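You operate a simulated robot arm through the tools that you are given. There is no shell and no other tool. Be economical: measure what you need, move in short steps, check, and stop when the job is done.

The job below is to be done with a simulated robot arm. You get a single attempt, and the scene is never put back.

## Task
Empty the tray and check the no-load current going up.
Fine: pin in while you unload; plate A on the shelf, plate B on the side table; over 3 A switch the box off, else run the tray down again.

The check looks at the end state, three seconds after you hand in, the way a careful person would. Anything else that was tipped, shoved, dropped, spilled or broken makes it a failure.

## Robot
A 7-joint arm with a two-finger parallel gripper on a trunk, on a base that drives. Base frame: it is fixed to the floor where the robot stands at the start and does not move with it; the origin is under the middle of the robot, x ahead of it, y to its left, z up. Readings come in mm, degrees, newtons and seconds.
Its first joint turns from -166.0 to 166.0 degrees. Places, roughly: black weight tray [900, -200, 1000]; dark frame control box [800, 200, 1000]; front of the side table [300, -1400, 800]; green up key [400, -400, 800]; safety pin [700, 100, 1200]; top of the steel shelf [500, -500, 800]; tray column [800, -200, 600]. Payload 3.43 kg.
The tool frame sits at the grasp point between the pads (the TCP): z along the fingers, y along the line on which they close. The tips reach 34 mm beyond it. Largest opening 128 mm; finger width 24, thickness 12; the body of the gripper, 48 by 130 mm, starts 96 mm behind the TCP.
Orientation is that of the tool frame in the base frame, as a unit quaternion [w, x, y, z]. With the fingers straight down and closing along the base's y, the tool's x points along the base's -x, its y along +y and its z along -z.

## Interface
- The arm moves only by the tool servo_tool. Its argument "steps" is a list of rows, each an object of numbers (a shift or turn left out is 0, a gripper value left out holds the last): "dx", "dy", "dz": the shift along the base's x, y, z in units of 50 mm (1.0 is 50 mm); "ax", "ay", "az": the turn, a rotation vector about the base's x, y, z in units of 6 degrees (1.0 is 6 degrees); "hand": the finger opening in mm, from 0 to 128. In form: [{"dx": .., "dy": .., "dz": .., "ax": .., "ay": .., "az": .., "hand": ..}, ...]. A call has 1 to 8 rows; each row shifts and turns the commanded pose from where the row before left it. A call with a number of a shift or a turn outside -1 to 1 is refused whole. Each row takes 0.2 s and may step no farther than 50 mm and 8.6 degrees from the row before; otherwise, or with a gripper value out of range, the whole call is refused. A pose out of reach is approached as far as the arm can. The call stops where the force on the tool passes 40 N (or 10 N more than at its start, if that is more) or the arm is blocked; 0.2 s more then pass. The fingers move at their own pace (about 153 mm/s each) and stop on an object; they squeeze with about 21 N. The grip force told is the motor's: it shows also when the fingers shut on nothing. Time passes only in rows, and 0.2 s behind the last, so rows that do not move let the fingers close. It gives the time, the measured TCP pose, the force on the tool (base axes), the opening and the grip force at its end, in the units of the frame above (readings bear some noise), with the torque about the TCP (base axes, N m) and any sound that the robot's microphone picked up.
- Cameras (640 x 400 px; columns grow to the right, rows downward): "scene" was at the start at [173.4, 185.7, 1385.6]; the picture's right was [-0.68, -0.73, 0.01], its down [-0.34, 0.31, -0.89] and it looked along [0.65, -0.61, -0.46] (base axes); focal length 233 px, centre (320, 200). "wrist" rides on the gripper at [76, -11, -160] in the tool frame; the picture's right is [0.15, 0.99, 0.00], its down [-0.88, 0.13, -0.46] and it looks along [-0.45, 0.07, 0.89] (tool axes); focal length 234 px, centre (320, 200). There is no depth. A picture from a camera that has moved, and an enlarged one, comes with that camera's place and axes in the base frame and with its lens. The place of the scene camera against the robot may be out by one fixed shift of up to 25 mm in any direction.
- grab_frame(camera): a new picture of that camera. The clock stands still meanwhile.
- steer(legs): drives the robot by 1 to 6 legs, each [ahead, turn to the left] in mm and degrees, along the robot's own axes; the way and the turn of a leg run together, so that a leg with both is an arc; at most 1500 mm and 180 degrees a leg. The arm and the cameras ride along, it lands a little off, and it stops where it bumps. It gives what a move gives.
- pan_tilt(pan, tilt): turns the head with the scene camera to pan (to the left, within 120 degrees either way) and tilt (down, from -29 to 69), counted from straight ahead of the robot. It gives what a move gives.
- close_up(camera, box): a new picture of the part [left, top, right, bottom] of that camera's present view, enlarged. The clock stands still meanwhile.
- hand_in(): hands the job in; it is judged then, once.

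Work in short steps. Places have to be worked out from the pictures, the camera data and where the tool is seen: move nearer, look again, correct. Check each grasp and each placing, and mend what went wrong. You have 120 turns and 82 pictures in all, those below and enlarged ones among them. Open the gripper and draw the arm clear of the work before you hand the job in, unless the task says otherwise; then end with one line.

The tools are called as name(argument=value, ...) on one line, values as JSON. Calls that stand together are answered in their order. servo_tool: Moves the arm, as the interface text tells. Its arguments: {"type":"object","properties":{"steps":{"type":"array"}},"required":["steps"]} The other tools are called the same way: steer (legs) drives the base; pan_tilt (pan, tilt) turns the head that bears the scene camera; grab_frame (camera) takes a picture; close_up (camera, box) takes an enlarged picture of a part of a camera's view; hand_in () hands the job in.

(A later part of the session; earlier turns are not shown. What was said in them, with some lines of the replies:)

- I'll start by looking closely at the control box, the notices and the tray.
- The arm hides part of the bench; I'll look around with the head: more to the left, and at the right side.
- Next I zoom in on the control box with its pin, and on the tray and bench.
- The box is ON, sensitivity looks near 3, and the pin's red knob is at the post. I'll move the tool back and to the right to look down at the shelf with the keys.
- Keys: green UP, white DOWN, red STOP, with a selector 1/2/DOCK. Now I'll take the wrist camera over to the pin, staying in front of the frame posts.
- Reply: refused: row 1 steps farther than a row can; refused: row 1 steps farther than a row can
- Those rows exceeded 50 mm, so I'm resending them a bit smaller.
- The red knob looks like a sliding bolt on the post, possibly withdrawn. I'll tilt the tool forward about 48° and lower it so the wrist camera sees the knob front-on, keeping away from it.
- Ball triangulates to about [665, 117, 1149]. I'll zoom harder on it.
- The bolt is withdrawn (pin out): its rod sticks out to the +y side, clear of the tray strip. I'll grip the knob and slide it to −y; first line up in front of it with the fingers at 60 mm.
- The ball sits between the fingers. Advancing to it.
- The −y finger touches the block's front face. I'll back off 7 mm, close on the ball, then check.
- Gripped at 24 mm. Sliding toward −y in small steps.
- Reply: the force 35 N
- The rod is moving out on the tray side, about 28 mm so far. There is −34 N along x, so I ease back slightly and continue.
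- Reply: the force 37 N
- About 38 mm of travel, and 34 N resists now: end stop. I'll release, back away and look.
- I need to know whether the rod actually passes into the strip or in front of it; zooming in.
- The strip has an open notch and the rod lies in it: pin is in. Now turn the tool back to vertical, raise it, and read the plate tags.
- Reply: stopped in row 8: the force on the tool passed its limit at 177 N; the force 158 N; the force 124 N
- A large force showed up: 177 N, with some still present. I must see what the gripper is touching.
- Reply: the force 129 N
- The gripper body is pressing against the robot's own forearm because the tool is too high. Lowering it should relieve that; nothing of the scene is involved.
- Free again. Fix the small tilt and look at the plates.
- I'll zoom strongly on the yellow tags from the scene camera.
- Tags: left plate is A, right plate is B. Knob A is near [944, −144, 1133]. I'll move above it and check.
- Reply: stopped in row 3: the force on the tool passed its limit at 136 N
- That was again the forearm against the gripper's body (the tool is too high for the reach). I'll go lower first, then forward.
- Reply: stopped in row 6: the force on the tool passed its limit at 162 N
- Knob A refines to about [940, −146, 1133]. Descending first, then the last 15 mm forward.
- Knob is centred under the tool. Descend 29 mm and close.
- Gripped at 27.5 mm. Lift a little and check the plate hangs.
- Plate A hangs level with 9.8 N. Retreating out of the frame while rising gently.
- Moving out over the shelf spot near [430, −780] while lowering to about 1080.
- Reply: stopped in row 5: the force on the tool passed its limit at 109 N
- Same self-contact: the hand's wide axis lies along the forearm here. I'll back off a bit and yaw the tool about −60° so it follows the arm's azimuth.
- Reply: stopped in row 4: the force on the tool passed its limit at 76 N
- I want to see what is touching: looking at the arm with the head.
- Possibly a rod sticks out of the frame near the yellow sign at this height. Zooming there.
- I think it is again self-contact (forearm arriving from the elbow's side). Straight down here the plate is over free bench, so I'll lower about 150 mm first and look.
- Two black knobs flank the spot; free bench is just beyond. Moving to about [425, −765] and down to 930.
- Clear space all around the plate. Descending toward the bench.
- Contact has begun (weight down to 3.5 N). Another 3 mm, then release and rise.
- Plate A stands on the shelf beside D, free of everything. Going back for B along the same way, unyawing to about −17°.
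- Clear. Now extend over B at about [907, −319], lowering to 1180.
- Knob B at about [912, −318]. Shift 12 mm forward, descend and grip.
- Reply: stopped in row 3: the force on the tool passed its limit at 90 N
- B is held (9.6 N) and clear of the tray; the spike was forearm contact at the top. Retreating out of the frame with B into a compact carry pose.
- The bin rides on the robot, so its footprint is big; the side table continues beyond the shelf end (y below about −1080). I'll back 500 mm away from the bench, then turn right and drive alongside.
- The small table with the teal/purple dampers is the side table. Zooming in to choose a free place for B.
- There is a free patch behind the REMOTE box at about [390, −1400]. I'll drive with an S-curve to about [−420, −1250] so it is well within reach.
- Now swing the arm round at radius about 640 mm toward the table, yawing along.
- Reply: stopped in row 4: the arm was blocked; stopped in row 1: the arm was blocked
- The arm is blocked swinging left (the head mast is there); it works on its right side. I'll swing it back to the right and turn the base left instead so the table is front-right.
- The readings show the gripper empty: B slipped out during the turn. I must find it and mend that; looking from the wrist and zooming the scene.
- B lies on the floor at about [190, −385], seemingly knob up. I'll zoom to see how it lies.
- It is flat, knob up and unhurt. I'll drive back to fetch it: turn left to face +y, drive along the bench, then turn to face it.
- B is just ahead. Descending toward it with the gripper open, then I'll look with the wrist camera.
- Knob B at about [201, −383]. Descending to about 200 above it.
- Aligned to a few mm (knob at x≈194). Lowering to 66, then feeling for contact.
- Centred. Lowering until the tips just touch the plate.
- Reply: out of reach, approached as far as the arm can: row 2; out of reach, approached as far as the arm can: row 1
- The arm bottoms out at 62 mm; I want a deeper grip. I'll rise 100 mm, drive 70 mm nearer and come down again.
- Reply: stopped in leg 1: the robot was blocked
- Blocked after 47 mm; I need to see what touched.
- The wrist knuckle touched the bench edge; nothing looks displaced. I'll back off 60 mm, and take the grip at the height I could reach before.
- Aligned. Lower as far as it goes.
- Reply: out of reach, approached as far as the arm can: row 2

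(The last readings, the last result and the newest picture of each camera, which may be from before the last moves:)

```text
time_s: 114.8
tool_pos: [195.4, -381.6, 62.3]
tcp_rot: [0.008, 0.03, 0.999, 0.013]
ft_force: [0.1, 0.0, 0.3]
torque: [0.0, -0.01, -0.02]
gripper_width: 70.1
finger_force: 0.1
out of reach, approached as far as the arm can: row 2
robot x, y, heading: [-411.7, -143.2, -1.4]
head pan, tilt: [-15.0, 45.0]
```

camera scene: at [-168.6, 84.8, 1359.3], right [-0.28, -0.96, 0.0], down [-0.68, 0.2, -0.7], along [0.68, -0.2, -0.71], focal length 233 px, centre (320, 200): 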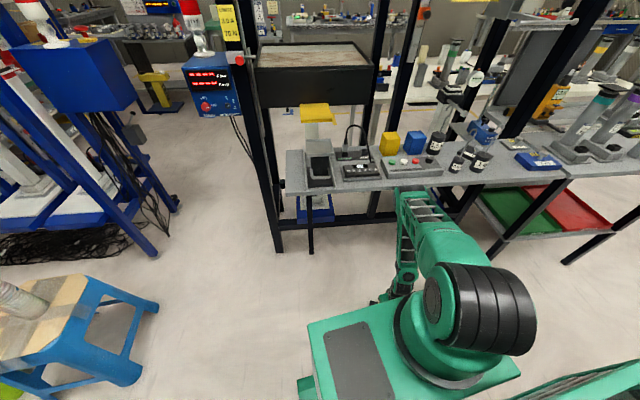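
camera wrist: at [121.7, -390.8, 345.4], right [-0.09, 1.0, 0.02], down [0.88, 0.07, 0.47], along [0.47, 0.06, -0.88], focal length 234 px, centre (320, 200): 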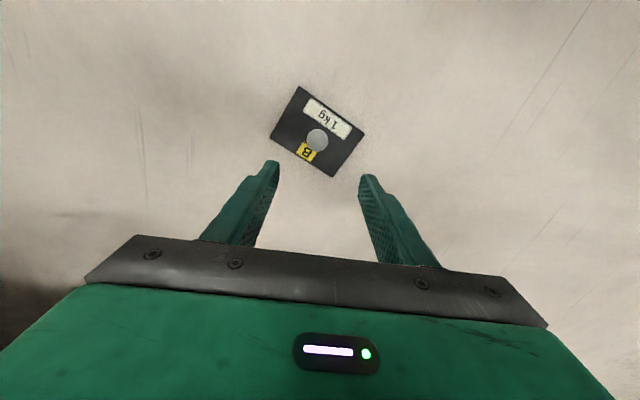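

Trying a slight forward tilt to gain depth.

servo_tool(steps=[{"ay": -1}, {"ay": -1}, {"dz": -0.1}, {}])

```text
time_s: 115.8
tool_pos: [211.9, -387.9, 68.9]
tcp_rot: [0.112, 0.028, 0.993, 0.016]
ft_force: [-0.5, 1.0, 0.2]
torque: [-0.02, -0.01, -0.03]
gripper_width: 69.9
finger_force: 0.1
out of reach, approached as far as the arm can: row 2, 3
robot x, y, heading: [-410.7, -144.9, -1.2]
head pan, tilt: [-15.0, 45.0]
```

Tilting makes it worse, so a larger radius should be better. Rise, back the base 80 mm, and come down again.

servo_tool(steps=[{"dz": 0.5}, {"dz": 0.7, "ay": 1}, {"dz": 0.5, "ay": 1}, {}])

steer(legs=[[-80, 0]])

```text
time_s: 116.8
tool_pos: [210.9, -387.9, 152.8]
tcp_rot: [0.007, 0.03, 0.999, 0.012]
ft_force: [-0.9, -0.3, 0.2]
torque: [0.01, -0.04, 0.01]
gripper_width: 70.1
finger_force: 0.0
robot x, y, heading: [-410.3, -138.6, -1.0]
head pan, tilt: [-15.0, 45.0]
```

```text
time_s: 117.9
tool_pos: [130.5, -386.6, 152.8]
tcp_rot: [0.008, 0.031, 0.999, 0.013]
ft_force: [-1.1, 0.8, -0.3]
torque: [0.04, 0.01, 0.0]
gripper_width: 69.8
finger_force: 0.0
robot x, y, heading: [-494.4, -138.3, -1.1]
head pan, tilt: [-15.0, 45.0]
```

servo_tool(steps=[{"dx": 0.65, "dy": 0.1}, {"dx": 0.63}, {"dz": -0.7}, {"dz": -0.7}, {"dz": -0.4}, {"dz": -0.08}, {}])

close_up(camera="wrist", box=[200, 90, 440, 240])

```text
time_s: 119.5
tool_pos: [194.6, -383.0, 71.6]
tcp_rot: [0.013, 0.03, 0.999, 0.013]
ft_force: [0.2, 0.7, 0.1]
torque: [0.01, -0.01, 0.01]
gripper_width: 69.9
finger_force: 0.1
out of reach, approached as far as the arm can: row 5, 6
robot x, y, heading: [-492.3, -140.1, -1.4]
head pan, tilt: [-15.0, 45.0]
```

```text
2.67 times, centred on (320, 165) of wrist
camera zoom: at [112.7, -391.5, 228.5], right [-0.09, 1.0, 0.02], down [0.87, 0.07, 0.48], along [0.48, 0.06, -0.88], focal length 624 px, centre (320, 293)
```

zoom: 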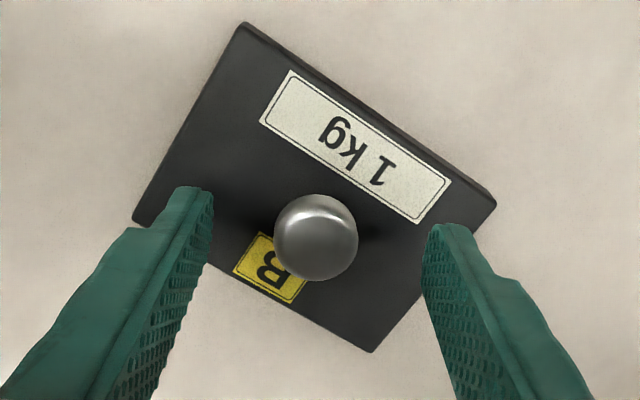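

Trying the opposite tilt here.

servo_tool(steps=[{"ay": 1}, {"ay": 1}, {"dz": -0.2}, {}])

```text
time_s: 120.5
tool_pos: [186.7, -379.9, 91.3]
tcp_rot: [-0.091, 0.031, 0.995, 0.009]
ft_force: [-0.2, -0.1, -0.8]
torque: [0.01, 0.01, 0.0]
gripper_width: 69.7
finger_force: 0.0
out of reach, approached as far as the arm can: row 1, 2
robot x, y, heading: [-492.7, -143.0, -1.2]
head pan, tilt: [-15.0, 45.0]
```

Vertical at radius ≈640 is the best, and there 62 mm is only about 3 mm above plate contact, which is good enough. Returning to that stance.

servo_tool(steps=[{"dz": 0.6}, {"dz": 0.6, "ay": -1}, {"ay": -1, "dx": -0.9}, {"dx": -0.7}, {}])

steer(legs=[[92, 0]])

```text
time_s: 121.7
tool_pos: [106.7, -377.1, 151.4]
tcp_rot: [0.014, 0.03, 0.999, 0.012]
ft_force: [-0.3, -0.2, -0.1]
torque: [0.02, 0.02, -0.02]
gripper_width: 70.0
finger_force: 0.1
robot x, y, heading: [-493.4, -140.4, -1.3]
head pan, tilt: [-15.0, 45.0]
```

```text
time_s: 122.8
tool_pos: [200.1, -379.6, 150.2]
tcp_rot: [0.014, 0.031, 0.999, 0.014]
ft_force: [0.0, -0.4, -0.1]
torque: [0.02, 0.02, -0.01]
gripper_width: 70.1
finger_force: 0.1
robot x, y, heading: [-392.0, -140.9, -1.4]
head pan, tilt: [-15.0, 45.0]
```

Descending to 62 and gripping.

servo_tool(steps=[{"dx": -0.12, "dy": -0.04, "dz": -0.7, "ay": 0.2}, {"dz": -0.7}, {"dz": -0.35}, {}, {"hand": 10}, {"hand": 10}, {"hand": 10}])

servo_tool(steps=[{"dz": 0.3}, {"dz": 0.6}, {"dz": 0.6}, {}])

close_up(camera="wrist", box=[200, 90, 440, 240])

```text
time_s: 124.4
tool_pos: [192.1, -382.8, 71.0]
tcp_rot: [0.009, 0.031, 0.999, 0.012]
ft_force: [-0.2, -4.8, -0.2]
torque: [-0.24, 0.06, 0.03]
gripper_width: 27.0
finger_force: 20.9
robot x, y, heading: [-398.0, -142.3, -1.4]
head pan, tilt: [-15.0, 45.0]
```

```text
time_s: 125.4
tool_pos: [192.6, -384.0, 145.7]
tcp_rot: [0.009, 0.03, 0.999, 0.013]
ft_force: [1.1, -0.6, -10.3]
torque: [-0.03, 0.05, -0.01]
gripper_width: 26.6
finger_force: 21.0
robot x, y, heading: [-395.6, -140.6, -1.3]
head pan, tilt: [-15.0, 45.0]
```

```text
2.67 times, centred on (320, 165) of wrist
camera zoom: at [111.9, -392.8, 303.2], right [-0.09, 1.0, 0.02], down [0.88, 0.07, 0.47], along [0.47, 0.06, -0.88], focal length 624 px, centre (320, 293)
```

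zoom: 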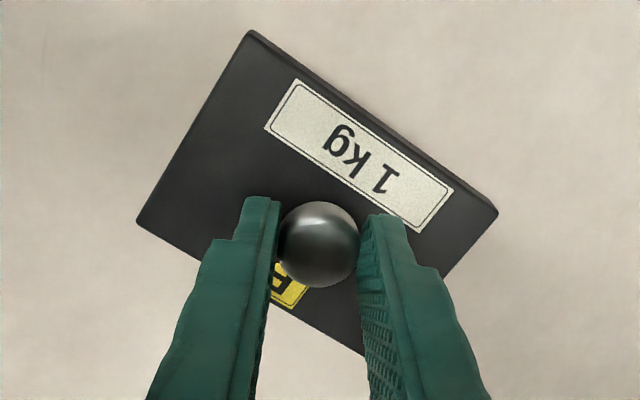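

I stopped at 71 mm, a bit too high. Set it back down, open, go to 62 and regrip.

servo_tool(steps=[{"dz": -0.6}, {"dz": -0.6}, {"dz": -0.3}, {}, {"hand": 60}, {"hand": 60, "dz": -0.15}, {"dz": -0.05}, {}])

servo_tool(steps=[{}, {"hand": 10}, {"hand": 10}, {"hand": 10}])

```text
time_s: 127.2
tool_pos: [193.4, -382.0, 60.8]
tcp_rot: [0.009, 0.03, 0.999, 0.012]
ft_force: [-0.5, 0.1, 0.8]
torque: [0.0, 0.01, 0.0]
gripper_width: 59.8
finger_force: 0.1
robot x, y, heading: [-395.8, -145.4, -1.2]
head pan, tilt: [-15.0, 45.0]
```

```text
time_s: 128.2
tool_pos: [191.4, -383.6, 60.4]
tcp_rot: [0.009, 0.03, 0.999, 0.012]
ft_force: [0.7, -1.5, -0.6]
torque: [-0.03, 0.03, 0.0]
gripper_width: 27.4
finger_force: 21.0
robot x, y, heading: [-398.7, -143.4, -1.1]
head pan, tilt: [-15.0, 45.0]
```

Deep grip now (27.4 mm at z 60). Lifting, pulling 60 mm away from the bench edge first.

servo_tool(steps=[{"dz": 0.4}, {"dz": 0.6, "dx": -0.3}, {"dz": 0.7, "dx": -0.3}, {"dz": 0.7, "dx": -0.3}, {"dz": 0.7, "dx": -0.3}, {"dz": 0.8}, {"dz": 0.8}, {"dz": 0.8}])

servo_tool(steps=[{"dz": 0.8}, {"dz": 0.8}, {"dz": 0.8}, {"dz": 0.8}, {"dz": 0.8}, {"dz": 0.8}, {"dz": 0.8}, {"dz": 0.8}])

servo_tool(steps=[{"dz": 0.8}, {"dz": 0.8}, {"dz": 0.8}, {"dz": 0.8}, {"dz": 0.8}, {"dz": 0.8}, {"dz": 0.8}, {"dz": 0.8}])

```text
time_s: 130.0
tool_pos: [132.4, -382.2, 336.4]
tcp_rot: [0.009, 0.031, 0.999, 0.013]
ft_force: [-0.4, 0.3, -9.7]
torque: [0.0, 0.04, -0.02]
gripper_width: 27.3
finger_force: 20.7
robot x, y, heading: [-400.8, -141.2, -1.0]
head pan, tilt: [-15.0, 45.0]
```

```text
time_s: 131.8
tool_pos: [133.5, -380.6, 655.3]
tcp_rot: [0.008, 0.03, 0.999, 0.013]
ft_force: [0.2, -0.9, -9.7]
torque: [0.02, 0.08, -0.02]
gripper_width: 27.5
finger_force: 20.7
robot x, y, heading: [-394.4, -138.2, -1.1]
head pan, tilt: [-15.0, 45.0]
```

```text
time_s: 133.6
tool_pos: [132.2, -380.9, 976.6]
tcp_rot: [0.009, 0.03, 0.999, 0.013]
ft_force: [0.8, -0.7, -10.8]
torque: [0.03, 0.07, -0.02]
gripper_width: 27.4
finger_force: 21.1
robot x, y, heading: [-398.3, -138.4, -1.3]
head pan, tilt: [-15.0, 45.0]
```

Grip stable. Raise a little and drive to the side table with the same route.

servo_tool(steps=[{"dz": 0.8}, {"dz": 0.8}, {}])

steer(legs=[[0, -90], [1130, 0], [0, 103]])

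```text
time_s: 134.4
tool_pos: [132.4, -380.1, 1056.2]
tcp_rot: [0.009, 0.031, 0.999, 0.013]
ft_force: [-1.2, -0.4, -10.1]
torque: [0.0, 0.03, -0.01]
gripper_width: 27.4
finger_force: 20.9
robot x, y, heading: [-399.1, -143.1, -1.3]
head pan, tilt: [-15.0, 45.0]
```

```text
time_s: 149.6
tool_pos: [137.1, -1369.9, 1055.2]
tcp_rot: [0.008, -0.094, 0.995, 0.014]
ft_force: [0.4, 0.8, -9.9]
torque: [0.0, 0.08, 0.02]
gripper_width: 27.5
finger_force: 20.3
robot x, y, heading: [-429.1, -1292.7, 13.1]
head pan, tilt: [-15.0, 45.0]
```

Arrived, grip stable at 27.5 mm. Extending over the table toward [385, −1410] at safe height, then look.

servo_tool(steps=[{"dx": 0.6, "dy": -0.5}, {"dx": 0.8, "dy": -0.3}, {"dx": 0.8}, {"dx": 0.8}, {"dx": 0.8}, {"dx": 0.8}, {"dx": 0.4}, {}])

grab_frame(camera="wrist")

```text
time_s: 151.4
tool_pos: [374.3, -1414.0, 1060.8]
tcp_rot: [0.013, -0.094, 0.995, 0.015]
ft_force: [0.2, -0.2, -9.5]
torque: [-0.07, 0.08, 0.02]
gripper_width: 27.3
finger_force: 21.3
robot x, y, heading: [-426.5, -1293.7, 12.9]
head pan, tilt: [-15.0, 45.0]
```

```text
8 pictures are left
camera wrist: at [298.2, -1442.7, 1217.3], right [-0.33, 0.94, 0.02], down [0.83, 0.28, 0.49], along [0.45, 0.18, -0.87], focal length 234 px, centre (320, 200)
```

wrist: 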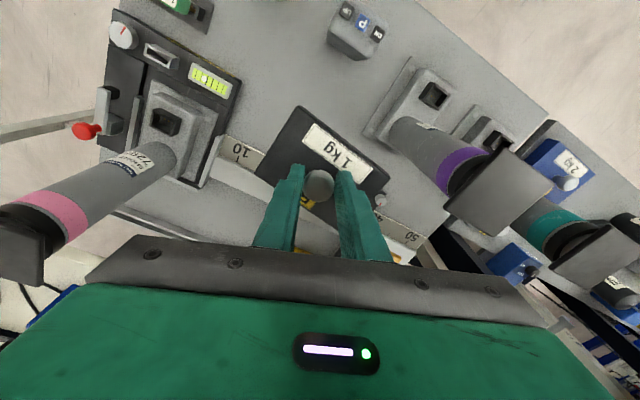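

Plate is over the free patch between REMOTE, ruler and damper base. Shift 14 mm to −y and descend.

servo_tool(steps=[{"dy": -0.28, "dz": -0.6}, {"dz": -0.8}, {"dz": -0.8}, {"dz": -0.8}, {"dz": -0.5}, {}])

servo_tool(steps=[{"dz": -0.1}, {"dz": -0.1}, {}])

```text
time_s: 152.8
tool_pos: [375.6, -1427.2, 885.8]
tcp_rot: [0.014, -0.094, 0.995, 0.014]
ft_force: [0.5, 0.8, -10.1]
torque: [-0.05, 0.04, 0.0]
gripper_width: 26.9
finger_force: 21.7
robot x, y, heading: [-435.1, -1293.9, 13.1]
head pan, tilt: [-15.0, 45.0]
```

```text
time_s: 153.6
tool_pos: [376.1, -1427.9, 876.1]
tcp_rot: [0.013, -0.094, 0.995, 0.014]
ft_force: [0.6, -0.2, -9.4]
torque: [-0.06, 0.08, -0.01]
gripper_width: 27.1
finger_force: 21.1
robot x, y, heading: [-426.3, -1288.6, 13.0]
head pan, tilt: [-15.0, 45.0]
```

servo_tool(steps=[{"dz": -0.1}, {"dz": -0.06}, {}])

servo_tool(steps=[{"dz": -0.06}, {"dz": -0.06}, {}])

```text
time_s: 154.4
tool_pos: [377.1, -1427.3, 870.4]
tcp_rot: [0.016, -0.094, 0.995, 0.013]
ft_force: [4.2, 3.2, 22.9]
torque: [0.17, 0.08, 0.01]
gripper_width: 26.9
finger_force: 21.3
robot x, y, heading: [-428.0, -1293.8, 13.0]
head pan, tilt: [-15.0, 45.0]
```

```text
time_s: 155.2
tool_pos: [374.2, -1427.4, 863.6]
tcp_rot: [0.014, -0.094, 0.995, 0.014]
ft_force: [0.3, 0.1, 17.5]
torque: [0.02, -0.08, 0.0]
gripper_width: 27.6
finger_force: 20.4
robot x, y, heading: [-434.3, -1294.7, 13.1]
head pan, tilt: [-15.0, 45.0]
```

The plate rests on the table (upward force). Release, rise and verify.

servo_tool(steps=[{"hand": 50}, {"hand": 50}, {"dz": 0.6}, {"dz": 0.8}, {"dz": 0.8}, {"dz": 0.8}, {"dz": 0.8}, {}])

grab_frame(camera="wrist")

```text
time_s: 157.0
tool_pos: [373.3, -1430.1, 1053.1]
tcp_rot: [0.014, -0.094, 0.995, 0.014]
ft_force: [-0.7, 0.2, 0.0]
torque: [-0.01, 0.0, -0.02]
gripper_width: 50.2
finger_force: 0.0
robot x, y, heading: [-431.9, -1292.1, 13.1]
head pan, tilt: [-15.0, 45.0]
```

```text
7 pictures are left
camera wrist: at [296.4, -1459.3, 1209.7], right [-0.33, 0.94, 0.02], down [0.83, 0.28, 0.49], along [0.45, 0.18, -0.87], focal length 234 px, centre (320, 200)
```

wrist: 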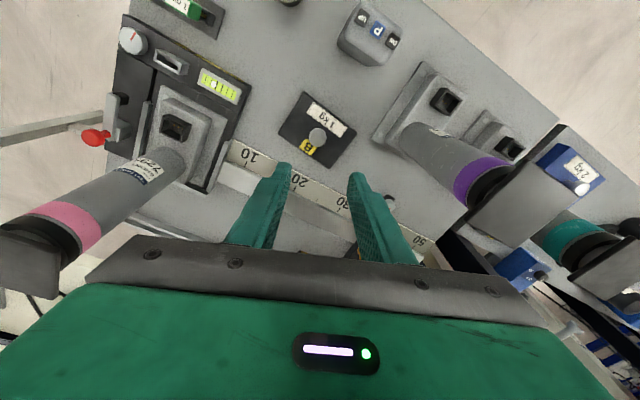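

B stands free on the side table. Retracting and driving back to the starting place.

servo_tool(steps=[{"dx": -0.8, "dz": 0.3}, {"dx": -0.8, "dz": 0.3}, {"dx": -0.8, "dz": 0.3}, {"dx": -0.8, "dz": 0.3}, {"dx": -0.8, "dz": 0.3}, {"dx": -0.5, "dz": 0.3}, {"hand": 70}])

steer(legs=[[0, 77], [1290, 0], [0, -90]])

```text
time_s: 158.6
tool_pos: [150.2, -1426.1, 1143.4]
tcp_rot: [0.013, -0.095, 0.995, 0.014]
ft_force: [0.0, 0.6, -0.3]
torque: [-0.03, -0.01, -0.01]
gripper_width: 70.0
finger_force: 0.0
robot x, y, heading: [-428.9, -1295.1, 12.8]
head pan, tilt: [-15.0, 45.0]
```

```text
time_s: 173.3
tool_pos: [110.2, -245.6, 1143.0]
tcp_rot: [0.015, 0.018, 1.0, 0.013]
ft_force: [0.3, -0.1, -0.8]
torque: [0.01, 0.05, -0.03]
gripper_width: 69.9
finger_force: 0.0
robot x, y, heading: [-427.8, 33.7, 0.2]
head pan, tilt: [-15.0, 45.0]
```

steer(legs=[[420, 0]])

servo_tool(steps=[{"dy": 0.9, "ay": -1, "dz": 0.1}, {"dy": 0.9, "ay": -1, "dz": 0.1}, {"dy": 0.9, "ay": -1, "dz": 0.1}, {"dy": 0.9, "ay": -1, "dz": 0.1}, {"dy": 0.9, "ay": -1, "dz": 0.1}, {"dy": 0.9, "ay": -1, "dz": 0.1}, {"dy": 0.6, "ay": -1, "dz": 0.1}, {"ay": -0.7, "dz": 0.1}])

```text
time_s: 176.0
tool_pos: [524.7, -241.6, 1150.1]
tcp_rot: [0.022, 0.017, 1.0, 0.013]
ft_force: [-0.2, -0.3, 0.8]
torque: [0.01, 0.0, -0.03]
gripper_width: 70.0
finger_force: 0.1
robot x, y, heading: [2.6, 32.7, 0.4]
head pan, tilt: [-15.0, 45.0]
```

```text
time_s: 177.8
tool_pos: [519.2, 61.2, 1185.4]
tcp_rot: [0.399, 0.01, 0.917, 0.017]
ft_force: [0.3, 0.0, -0.4]
torque: [-0.05, 0.0, 0.01]
gripper_width: 70.1
finger_force: 0.2
robot x, y, heading: [-3.0, 31.0, 0.5]
head pan, tilt: [-15.0, 45.0]
```

Aligning in front of the pin knob (now near y 79).

servo_tool(steps=[{"dx": 0.8, "dy": 0.2, "ay": -0.2, "hand": 60}, {"dx": 0.85, "dy": 0.18}, {}])

close_up(camera="wrist", box=[200, 120, 440, 270])

```text
time_s: 178.6
tool_pos: [591.1, 79.5, 1195.3]
tcp_rot: [0.428, 0.01, 0.904, 0.018]
ft_force: [-0.4, 0.4, 0.5]
torque: [0.01, -0.03, 0.0]
gripper_width: 60.3
finger_force: 0.1
robot x, y, heading: [3.5, 32.4, 0.1]
head pan, tilt: [-15.0, 45.0]
```

```text
2.67 times, centred on (320, 195) of wrist
camera zoom: at [418.1, 66.9, 1238.1], right [-0.09, 0.99, -0.07], down [0.21, 0.09, 0.97], along [0.97, 0.07, -0.21], focal length 624 px, centre (320, 213)
```

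zoom: 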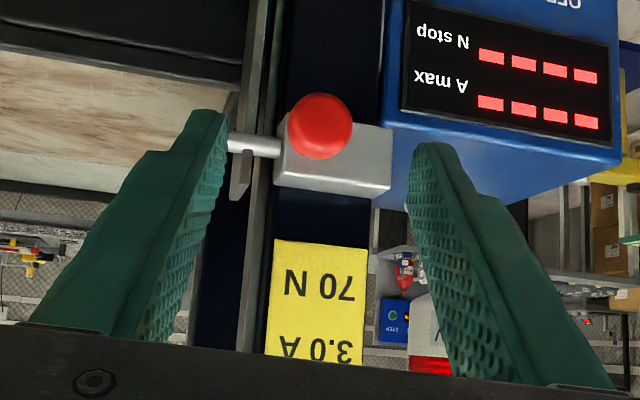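

Knob at about [665, 82, 1148]. Advance and grip it.

servo_tool(steps=[{"dx": 0.4, "dz": -0.27, "dy": 0.05}, {"dx": 0.4, "dz": -0.27}, {"dx": 0.28}, {}, {"hand": 20}, {"hand": 20}, {"hand": 20}])

```text
time_s: 180.2
tool_pos: [646.4, 80.7, 1169.5]
tcp_rot: [0.427, 0.009, 0.904, 0.019]
ft_force: [-0.1, 0.4, -0.7]
torque: [0.04, 0.0, 0.01]
gripper_width: 24.3
finger_force: 45.0
robot x, y, heading: [2.3, 28.3, 0.2]
head pan, tilt: [-15.0, 45.0]
```

Gripped at 24 mm. Slide to +y by about 38 mm.

servo_tool(steps=[{"dy": 0.15}, {"dy": 0.15}, {"dy": 0.15}, {"dy": 0.15}, {"dy": 0.15}, {}])

```text
time_s: 181.6
tool_pos: [646.4, 115.9, 1168.9]
tcp_rot: [0.427, 0.012, 0.904, 0.018]
ft_force: [33.5, -17.8, 4.8]
torque: [-0.3, -0.86, -0.32]
gripper_width: 24.4
finger_force: 45.2
robot x, y, heading: [3.1, 31.2, 0.2]
head pan, tilt: [-15.0, 45.0]
```

Back at its outer end (116). Release, back away and turn the tool upright while moving toward the keys.

servo_tool(steps=[{"hand": 60}, {"hand": 60}, {"dx": -0.8, "dz": 0.2}, {"dx": -0.8, "dz": 0.2}, {"dx": -0.4, "dy": -0.8, "ay": 1}, {"dy": -0.9, "ay": 1}, {"dy": -0.9, "ay": 1}, {"dy": -0.9, "ay": 1}])

servo_tool(steps=[{"dy": -0.9, "ay": 1, "hand": 0}, {"dy": -0.9, "ay": 1}, {"dy": -0.9, "ay": 1}, {"dy": -0.9, "ay": 1, "dx": -0.3}, {"dy": -0.9, "dx": -0.3, "ay": 0.4}, {"dy": -0.9, "dx": -0.4, "dz": -0.1}, {"dy": -0.7, "dx": -0.4, "dz": -0.5}, {}])

close_up(camera="wrist", box=[160, 0, 480, 200])

```text
time_s: 183.4
tool_pos: [544.5, -58.2, 1189.1]
tcp_rot: [0.23, 0.013, 0.973, 0.016]
ft_force: [-0.4, 0.2, 0.5]
torque: [-0.03, -0.03, -0.03]
gripper_width: 60.0
finger_force: 0.0
robot x, y, heading: [1.0, 31.0, 0.5]
head pan, tilt: [-15.0, 45.0]
```

```text
time_s: 185.2
tool_pos: [475.5, -361.8, 1162.9]
tcp_rot: [0.002, 0.016, 1.0, 0.013]
ft_force: [0.2, 0.9, 0.2]
torque: [-0.01, 0.02, -0.01]
gripper_width: 0.0
finger_force: 21.2
robot x, y, heading: [0.9, 35.0, 0.2]
head pan, tilt: [-15.0, 45.0]
```

```text
2.00 times, centred on (320, 100) of wrist
camera zoom: at [397.9, -372.7, 1320.8], right [-0.11, 0.99, 0.02], down [0.88, 0.09, 0.46], along [0.46, 0.07, -0.89], focal length 468 px, centre (320, 400)
```

zoom: 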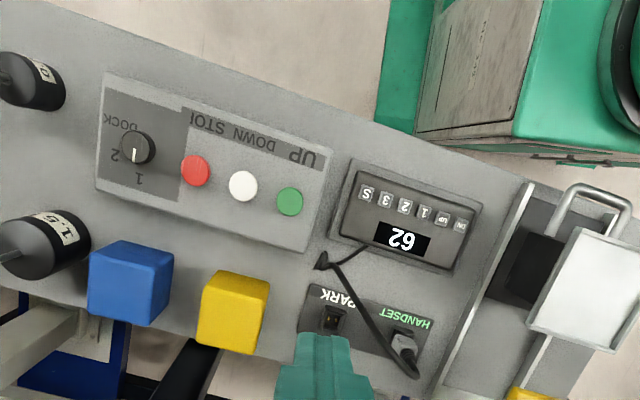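

Selector is on 1; green UP at about [438, −387, 842]. Moving above it with closed fingers.

servo_tool(steps=[{"dx": -0.38, "dy": -0.25, "dz": -0.5}, {"dx": -0.37, "dy": -0.25, "dz": -0.8}, {"dz": -0.9}, {"dz": -0.9}, {"dz": -0.9}, {"dz": -0.9}, {}])

servo_tool(steps=[{"dz": -0.2}, {"dz": -0.12}, {"dz": -0.08}, {"dz": -0.08}])

```text
time_s: 186.8
tool_pos: [437.0, -387.2, 914.1]
tcp_rot: [0.002, 0.017, 1.0, 0.012]
ft_force: [-0.3, 0.1, 0.3]
torque: [-0.01, 0.0, 0.02]
gripper_width: 0.2
finger_force: 21.7
robot x, y, heading: [-3.1, 33.8, 0.6]
head pan, tilt: [-15.0, 45.0]
```

```text
time_s: 187.8
tool_pos: [437.4, -387.1, 890.9]
tcp_rot: [0.002, 0.017, 1.0, 0.013]
ft_force: [0.0, -0.5, 1.1]
torque: [0.01, -0.04, -0.02]
gripper_width: 0.2
finger_force: 21.1
robot x, y, heading: [-0.1, 37.5, 0.3]
head pan, tilt: [-15.0, 45.0]
```

servo_tool(steps=[{"dz": -0.1}, {"dz": -0.08}, {"dz": -0.06}, {"dz": -0.06}])

servo_tool(steps=[{"dz": -0.05}, {"dz": -0.05}, {"dz": -0.05}, {}])

```text
time_s: 188.8
tool_pos: [438.3, -389.3, 875.7]
tcp_rot: [0.002, 0.017, 1.0, 0.011]
ft_force: [-0.6, -0.2, 1.5]
torque: [-0.01, 0.0, 0.01]
gripper_width: 0.2
finger_force: 21.1
robot x, y, heading: [0.7, 34.6, 0.2]
head pan, tilt: [-15.0, 45.0]
```

```text
time_s: 189.8
tool_pos: [437.5, -387.5, 869.1]
tcp_rot: [0.002, 0.017, 1.0, 0.013]
ft_force: [0.1, 2.6, 12.6]
torque: [0.12, 0.0, 0.01]
gripper_width: 0.2
finger_force: 20.9
robot x, y, heading: [-0.4, 36.5, 0.5]
head pan, tilt: [-15.0, 45.0]
heard: click
```

A click: the key is pressed. I'll hold it and turn the head to the display and tray.

pan_tilt(pan=-15, tilt=25)

servo_tool(steps=[{}, {}, {}, {}, {}, {}, {}, {}])

grab_frame(camera="scene")

```text
time_s: 190.6
tool_pos: [437.8, -389.0, 869.1]
tcp_rot: [0.003, 0.017, 1.0, 0.013]
ft_force: [0.8, 3.9, 13.8]
torque: [0.12, -0.02, 0.02]
gripper_width: 0.2
finger_force: 21.1
robot x, y, heading: [-1.7, 33.9, 0.3]
head pan, tilt: [-15.0, 25.0]
```

```text
time_s: 192.4
tool_pos: [438.1, -388.0, 869.0]
tcp_rot: [0.002, 0.016, 1.0, 0.011]
ft_force: [0.6, 1.3, 12.6]
torque: [0.06, -0.05, -0.02]
gripper_width: 0.0
finger_force: 21.2
robot x, y, heading: [0.2, 35.0, 0.4]
head pan, tilt: [-15.0, 25.0]
```

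```text
4 pictures are left
camera scene: at [194.9, 261.0, 1388.5], right [-0.25, -0.97, 0.0], down [-0.42, 0.11, -0.9], along [0.87, -0.23, -0.43], focal length 233 px, centre (320, 200)
```

scene: 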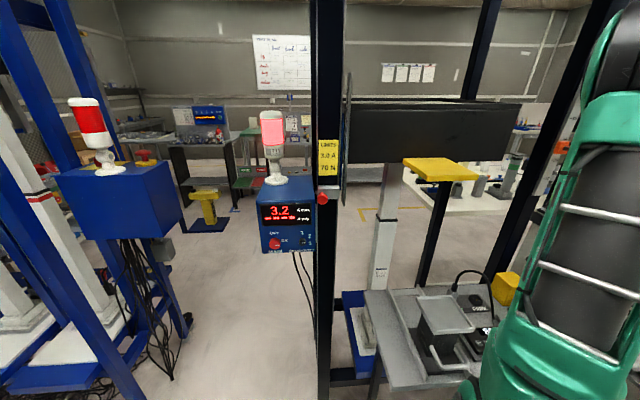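

The tray went up and the display reads 3.2 A max, above 3.0 A, so the box must be switched off. I release the key, and zoom once to confirm the reading and the MAIN switch.

servo_tool(steps=[{"dz": 0.2}, {"dz": 0.6}, {"dz": 0.9}, {"dz": 0.9}, {"dz": 0.9}, {"dz": 0.9}, {"dz": 0.5}, {}])

close_up(camera="scene", box=[250, 190, 346, 250])

```text
time_s: 194.2
tool_pos: [436.2, -386.5, 1114.4]
tcp_rot: [0.002, 0.017, 1.0, 0.013]
ft_force: [0.1, 0.3, 0.3]
torque: [0.0, -0.01, -0.01]
gripper_width: 0.0
finger_force: 20.8
robot x, y, heading: [-0.0, 32.8, 0.4]
head pan, tilt: [-15.0, 25.0]
```

```text
6.67 times, centred on (298, 220) of scene
camera zoom: at [195.2, 260.7, 1388.6], right [-0.25, -0.97, 0.0], down [-0.42, 0.11, -0.9], along [0.87, -0.23, -0.43], focal length 1551 px, centre (467, 67)
```

zoom: 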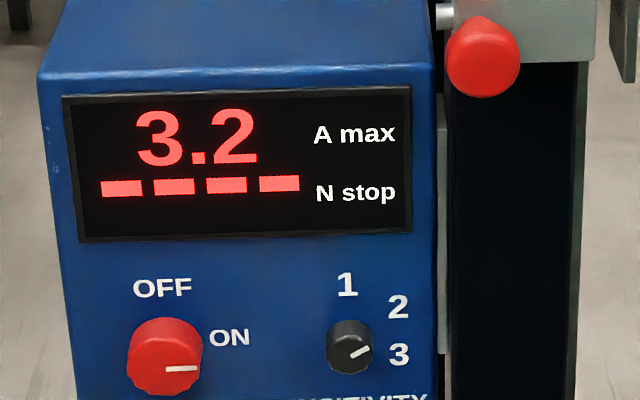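

Confirmed 3.2 A. Backing up 250 mm and turning 25° left so the box comes within the arm's good side.

steer(legs=[[-250, 0], [0, 25]])

servo_tool(steps=[{"dy": 0.8, "dx": 0.3, "ay": -1, "az": -1, "hand": 60}, {"dy": 0.8, "dx": 0.3, "ay": -1, "az": -1}, {"dy": 0.8, "dx": 0.3, "ay": -1, "az": -1}, {"dy": 0.8, "dx": 0.3, "ay": -1, "az": -1}, {"dy": 0.8, "dx": 0.3, "ay": -1}, {"dy": 0.8, "dx": 0.3, "ay": -1}, {"dy": 0.8, "dx": 0.3, "ay": -1}, {"dy": 0.8, "dx": 0.3, "ay": -1}])

```text
time_s: 197.4
tool_pos: [325.8, -161.1, 1113.6]
tcp_rot: [-0.001, -0.203, 0.979, 0.013]
ft_force: [-0.5, -0.2, -0.8]
torque: [0.04, 0.02, 0.01]
gripper_width: 0.1
finger_force: 20.7
robot x, y, heading: [-249.2, 26.3, 25.8]
head pan, tilt: [-15.0, 25.0]
```

```text
time_s: 199.2
tool_pos: [433.0, 152.3, 1121.1]
tcp_rot: [0.41, 0.011, 0.912, -0.028]
ft_force: [0.8, 0.2, 0.5]
torque: [0.06, 0.0, 0.01]
gripper_width: 60.1
finger_force: 0.0
robot x, y, heading: [-245.9, 27.1, 25.9]
head pan, tilt: [-15.0, 25.0]
```

Continuing to a horizontal tool in front of the MAIN knob.

servo_tool(steps=[{"dx": 0.45, "dy": 0.23, "dz": -0.37, "ay": -1}, {"dx": 0.45, "dy": 0.23, "dz": -0.37, "ay": -1}, {"dx": 0.45, "dy": 0.23, "dz": -0.37, "ay": -1}, {"dx": 0.45, "dy": 0.23, "dz": -0.37, "ay": -1}, {"dx": 0.45, "dy": 0.23, "dz": -0.37, "ay": -1}, {"dx": 0.45, "dy": 0.23, "dz": -0.37, "ay": -1}, {"dx": 0.45, "dy": 0.23, "dz": -0.37, "ay": -0.9}, {}])

grab_frame(camera="wrist")

```text
time_s: 201.1
tool_pos: [590.4, 232.3, 988.8]
tcp_rot: [0.705, 0.018, 0.708, -0.022]
ft_force: [-0.2, 0.5, -0.1]
torque: [-0.03, 0.01, -0.02]
gripper_width: 60.0
finger_force: 0.1
robot x, y, heading: [-247.3, 26.6, 26.0]
head pan, tilt: [-15.0, 25.0]
```

```text
2 pictures are left
camera wrist: at [429.3, 231.1, 913.5], right [0.06, 0.99, -0.15], down [-0.44, 0.16, 0.88], along [0.89, 0.02, 0.45], focal length 234 px, centre (320, 200)
```

wrist: 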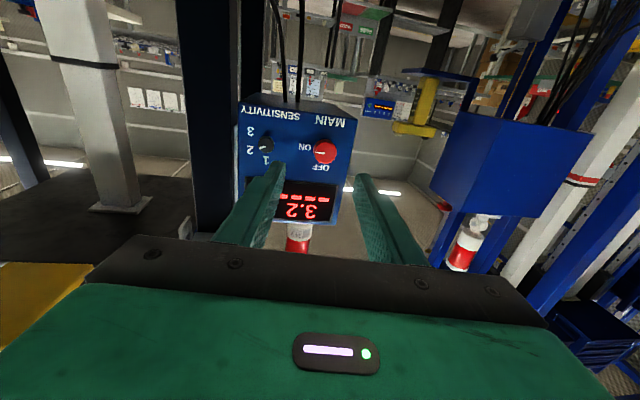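

Knob at about [738, 233, 996]; advancing 115 mm straight and slowly.

servo_tool(steps=[{"dx": 0.6, "dz": 0.14}, {"dx": 0.6}, {"dx": 0.6}, {"dx": 0.3}, {"dx": 0.2}, {}])

```text
time_s: 202.4
tool_pos: [706.3, 232.0, 996.1]
tcp_rot: [0.705, 0.02, 0.708, -0.022]
ft_force: [-0.6, 0.9, 0.3]
torque: [0.01, -0.04, -0.02]
gripper_width: 60.0
finger_force: 0.1
robot x, y, heading: [-244.6, 31.3, 25.8]
head pan, tilt: [-15.0, 25.0]
```

Close on the knob.

servo_tool(steps=[{"dx": 0.08}, {"hand": 10}, {"hand": 10}, {"hand": 10}])

```text
time_s: 203.4
tool_pos: [710.7, 232.9, 995.4]
tcp_rot: [0.705, 0.02, 0.709, -0.022]
ft_force: [-13.1, 0.5, -2.3]
torque: [0.0, 0.06, -0.49]
gripper_width: 30.0
finger_force: 44.8
robot x, y, heading: [-247.2, 27.2, 25.9]
head pan, tilt: [-15.0, 25.0]
```

Holding the knob (30 mm). Ease back 2 mm and turn counter-clockwise as seen from the front (about −x).

servo_tool(steps=[{"dx": -0.05}, {"ax": -1}, {"ax": -1}, {"ax": -1}, {"ax": -1}, {"ax": -1}, {"ax": -1}, {"ax": -1}])

servo_tool(steps=[{"ax": -1}, {"ax": -1}, {"ax": -1}, {"ax": -1}, {"ax": -1}, {"ax": -1}, {"ax": -1}, {}])

```text
time_s: 205.2
tool_pos: [708.3, 234.3, 995.4]
tcp_rot: [0.664, -0.237, 0.654, -0.274]
ft_force: [-3.9, 1.9, -11.4]
torque: [0.02, 0.46, -1.13]
gripper_width: 29.6
finger_force: 45.2
robot x, y, heading: [-246.2, 22.5, 25.6]
head pan, tilt: [-15.0, 25.0]
```

```text
time_s: 206.6
tool_pos: [698.3, 233.8, 993.8]
tcp_rot: [0.574, -0.412, 0.557, -0.436]
ft_force: [24.1, 19.1, -69.1]
torque: [0.04, 2.24, -0.27]
gripper_width: 28.3
finger_force: 44.6
robot x, y, heading: [-248.5, 28.4, 25.7]
head pan, tilt: [-15.0, 25.0]
stopped in row 6: the force on the tool passed its limit at 41 N (the readings are from after the stop); the commanded pose is now the measured one
```

About 75° turned, then a force built up. Release and back off, then look at the box.

servo_tool(steps=[{"hand": 60}, {"hand": 60}, {"dx": -0.5}, {"dx": -0.6}, {"dx": -0.6}, {}])

close_up(camera="scene", box=[200, 100, 520, 300])

```text
time_s: 208.0
tool_pos: [612.8, 228.2, 1008.1]
tcp_rot: [0.577, -0.408, 0.552, -0.443]
ft_force: [0.2, -0.2, -0.5]
torque: [0.0, -0.02, 0.0]
gripper_width: 60.0
finger_force: 0.0
robot x, y, heading: [-244.3, 30.8, 25.8]
head pan, tilt: [-15.0, 25.0]
```

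```text
2.00 times, centred on (360, 200) of scene
camera zoom: at [-161.4, 318.3, 1388.5], right [0.19, -0.98, 0.0], down [-0.43, -0.08, -0.9], along [0.89, 0.17, -0.43], focal length 465 px, centre (240, 200)
```

zoom: 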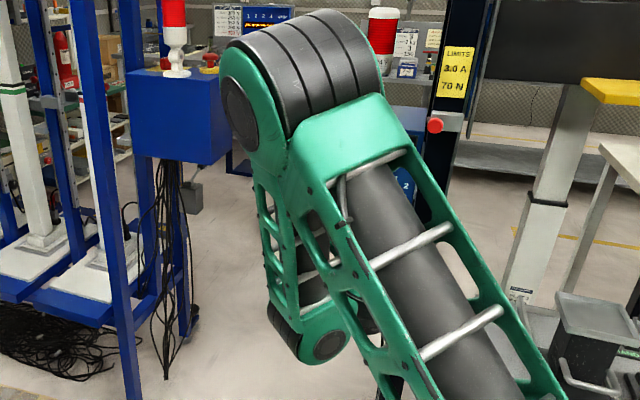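

The arm hides the box here, but the wrist camera faces it. Using the last picture there.

close_up(camera="wrist", box=[200, 60, 440, 240])

```text
2.22 times, centred on (320, 150) of wrist
camera zoom: at [451.1, 156.0, 988.2], right [0.06, 0.13, -0.99], down [-0.45, 0.89, 0.09], along [0.89, 0.43, 0.11], focal length 520 px, centre (320, 311)
```

zoom: 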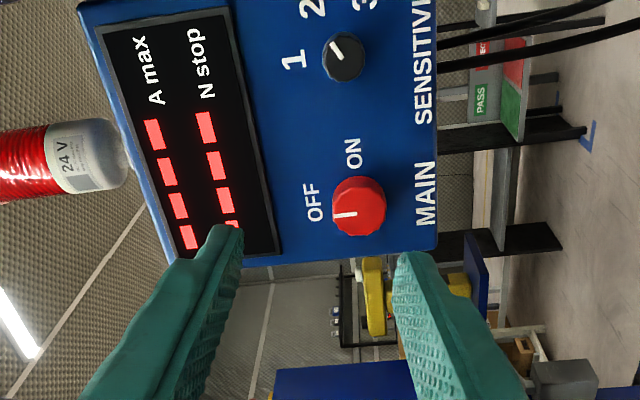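

The MAIN pointer is at OFF and the 3.2 reading is gone. Drawing the arm clear.

servo_tool(steps=[{"dx": -0.7}, {"dx": -0.7}, {"dx": -0.7, "dz": 0.3}, {"dx": -0.5, "dz": 0.5}, {}])

```text
time_s: 209.2
tool_pos: [545.9, 239.0, 1014.6]
tcp_rot: [0.578, -0.407, 0.551, -0.444]
ft_force: [0.2, 0.5, -0.2]
torque: [0.04, 0.04, 0.01]
gripper_width: 60.1
finger_force: 0.1
out of reach, approached as far as the arm can: row 2, 3, 4
robot x, y, heading: [-246.6, 26.5, 25.8]
head pan, tilt: [-15.0, 25.0]
```

The tool is 150 mm off the box; backing the base straight a bit more gives full clearance.

steer(legs=[[-150, 0]])

hand_in()

```text
time_s: 210.6
tool_pos: [409.0, 168.1, 1013.8]
tcp_rot: [0.577, -0.406, 0.552, -0.444]
ft_force: [0.2, -0.3, 0.0]
torque: [0.03, 0.0, -0.02]
gripper_width: 59.9
finger_force: 0.0
robot x, y, heading: [-383.6, -39.1, 25.4]
head pan, tilt: [-15.0, 25.0]
```

```text
The job is handed in.
```

The tray is empty and the no-load current going up read 3.2 A, over the 3 A limit, so I turned the box's MAIN switch to OFF (the pointer is at OFF, but the display still shows dashes rather than going dark); the pin was in while I unloaded, A is on the shelf and B is on the side table, but I dropped B on the floor on the way (it looked undamaged), the arm briefly bumped the bench edge while I picked it up, and the pin is out again.
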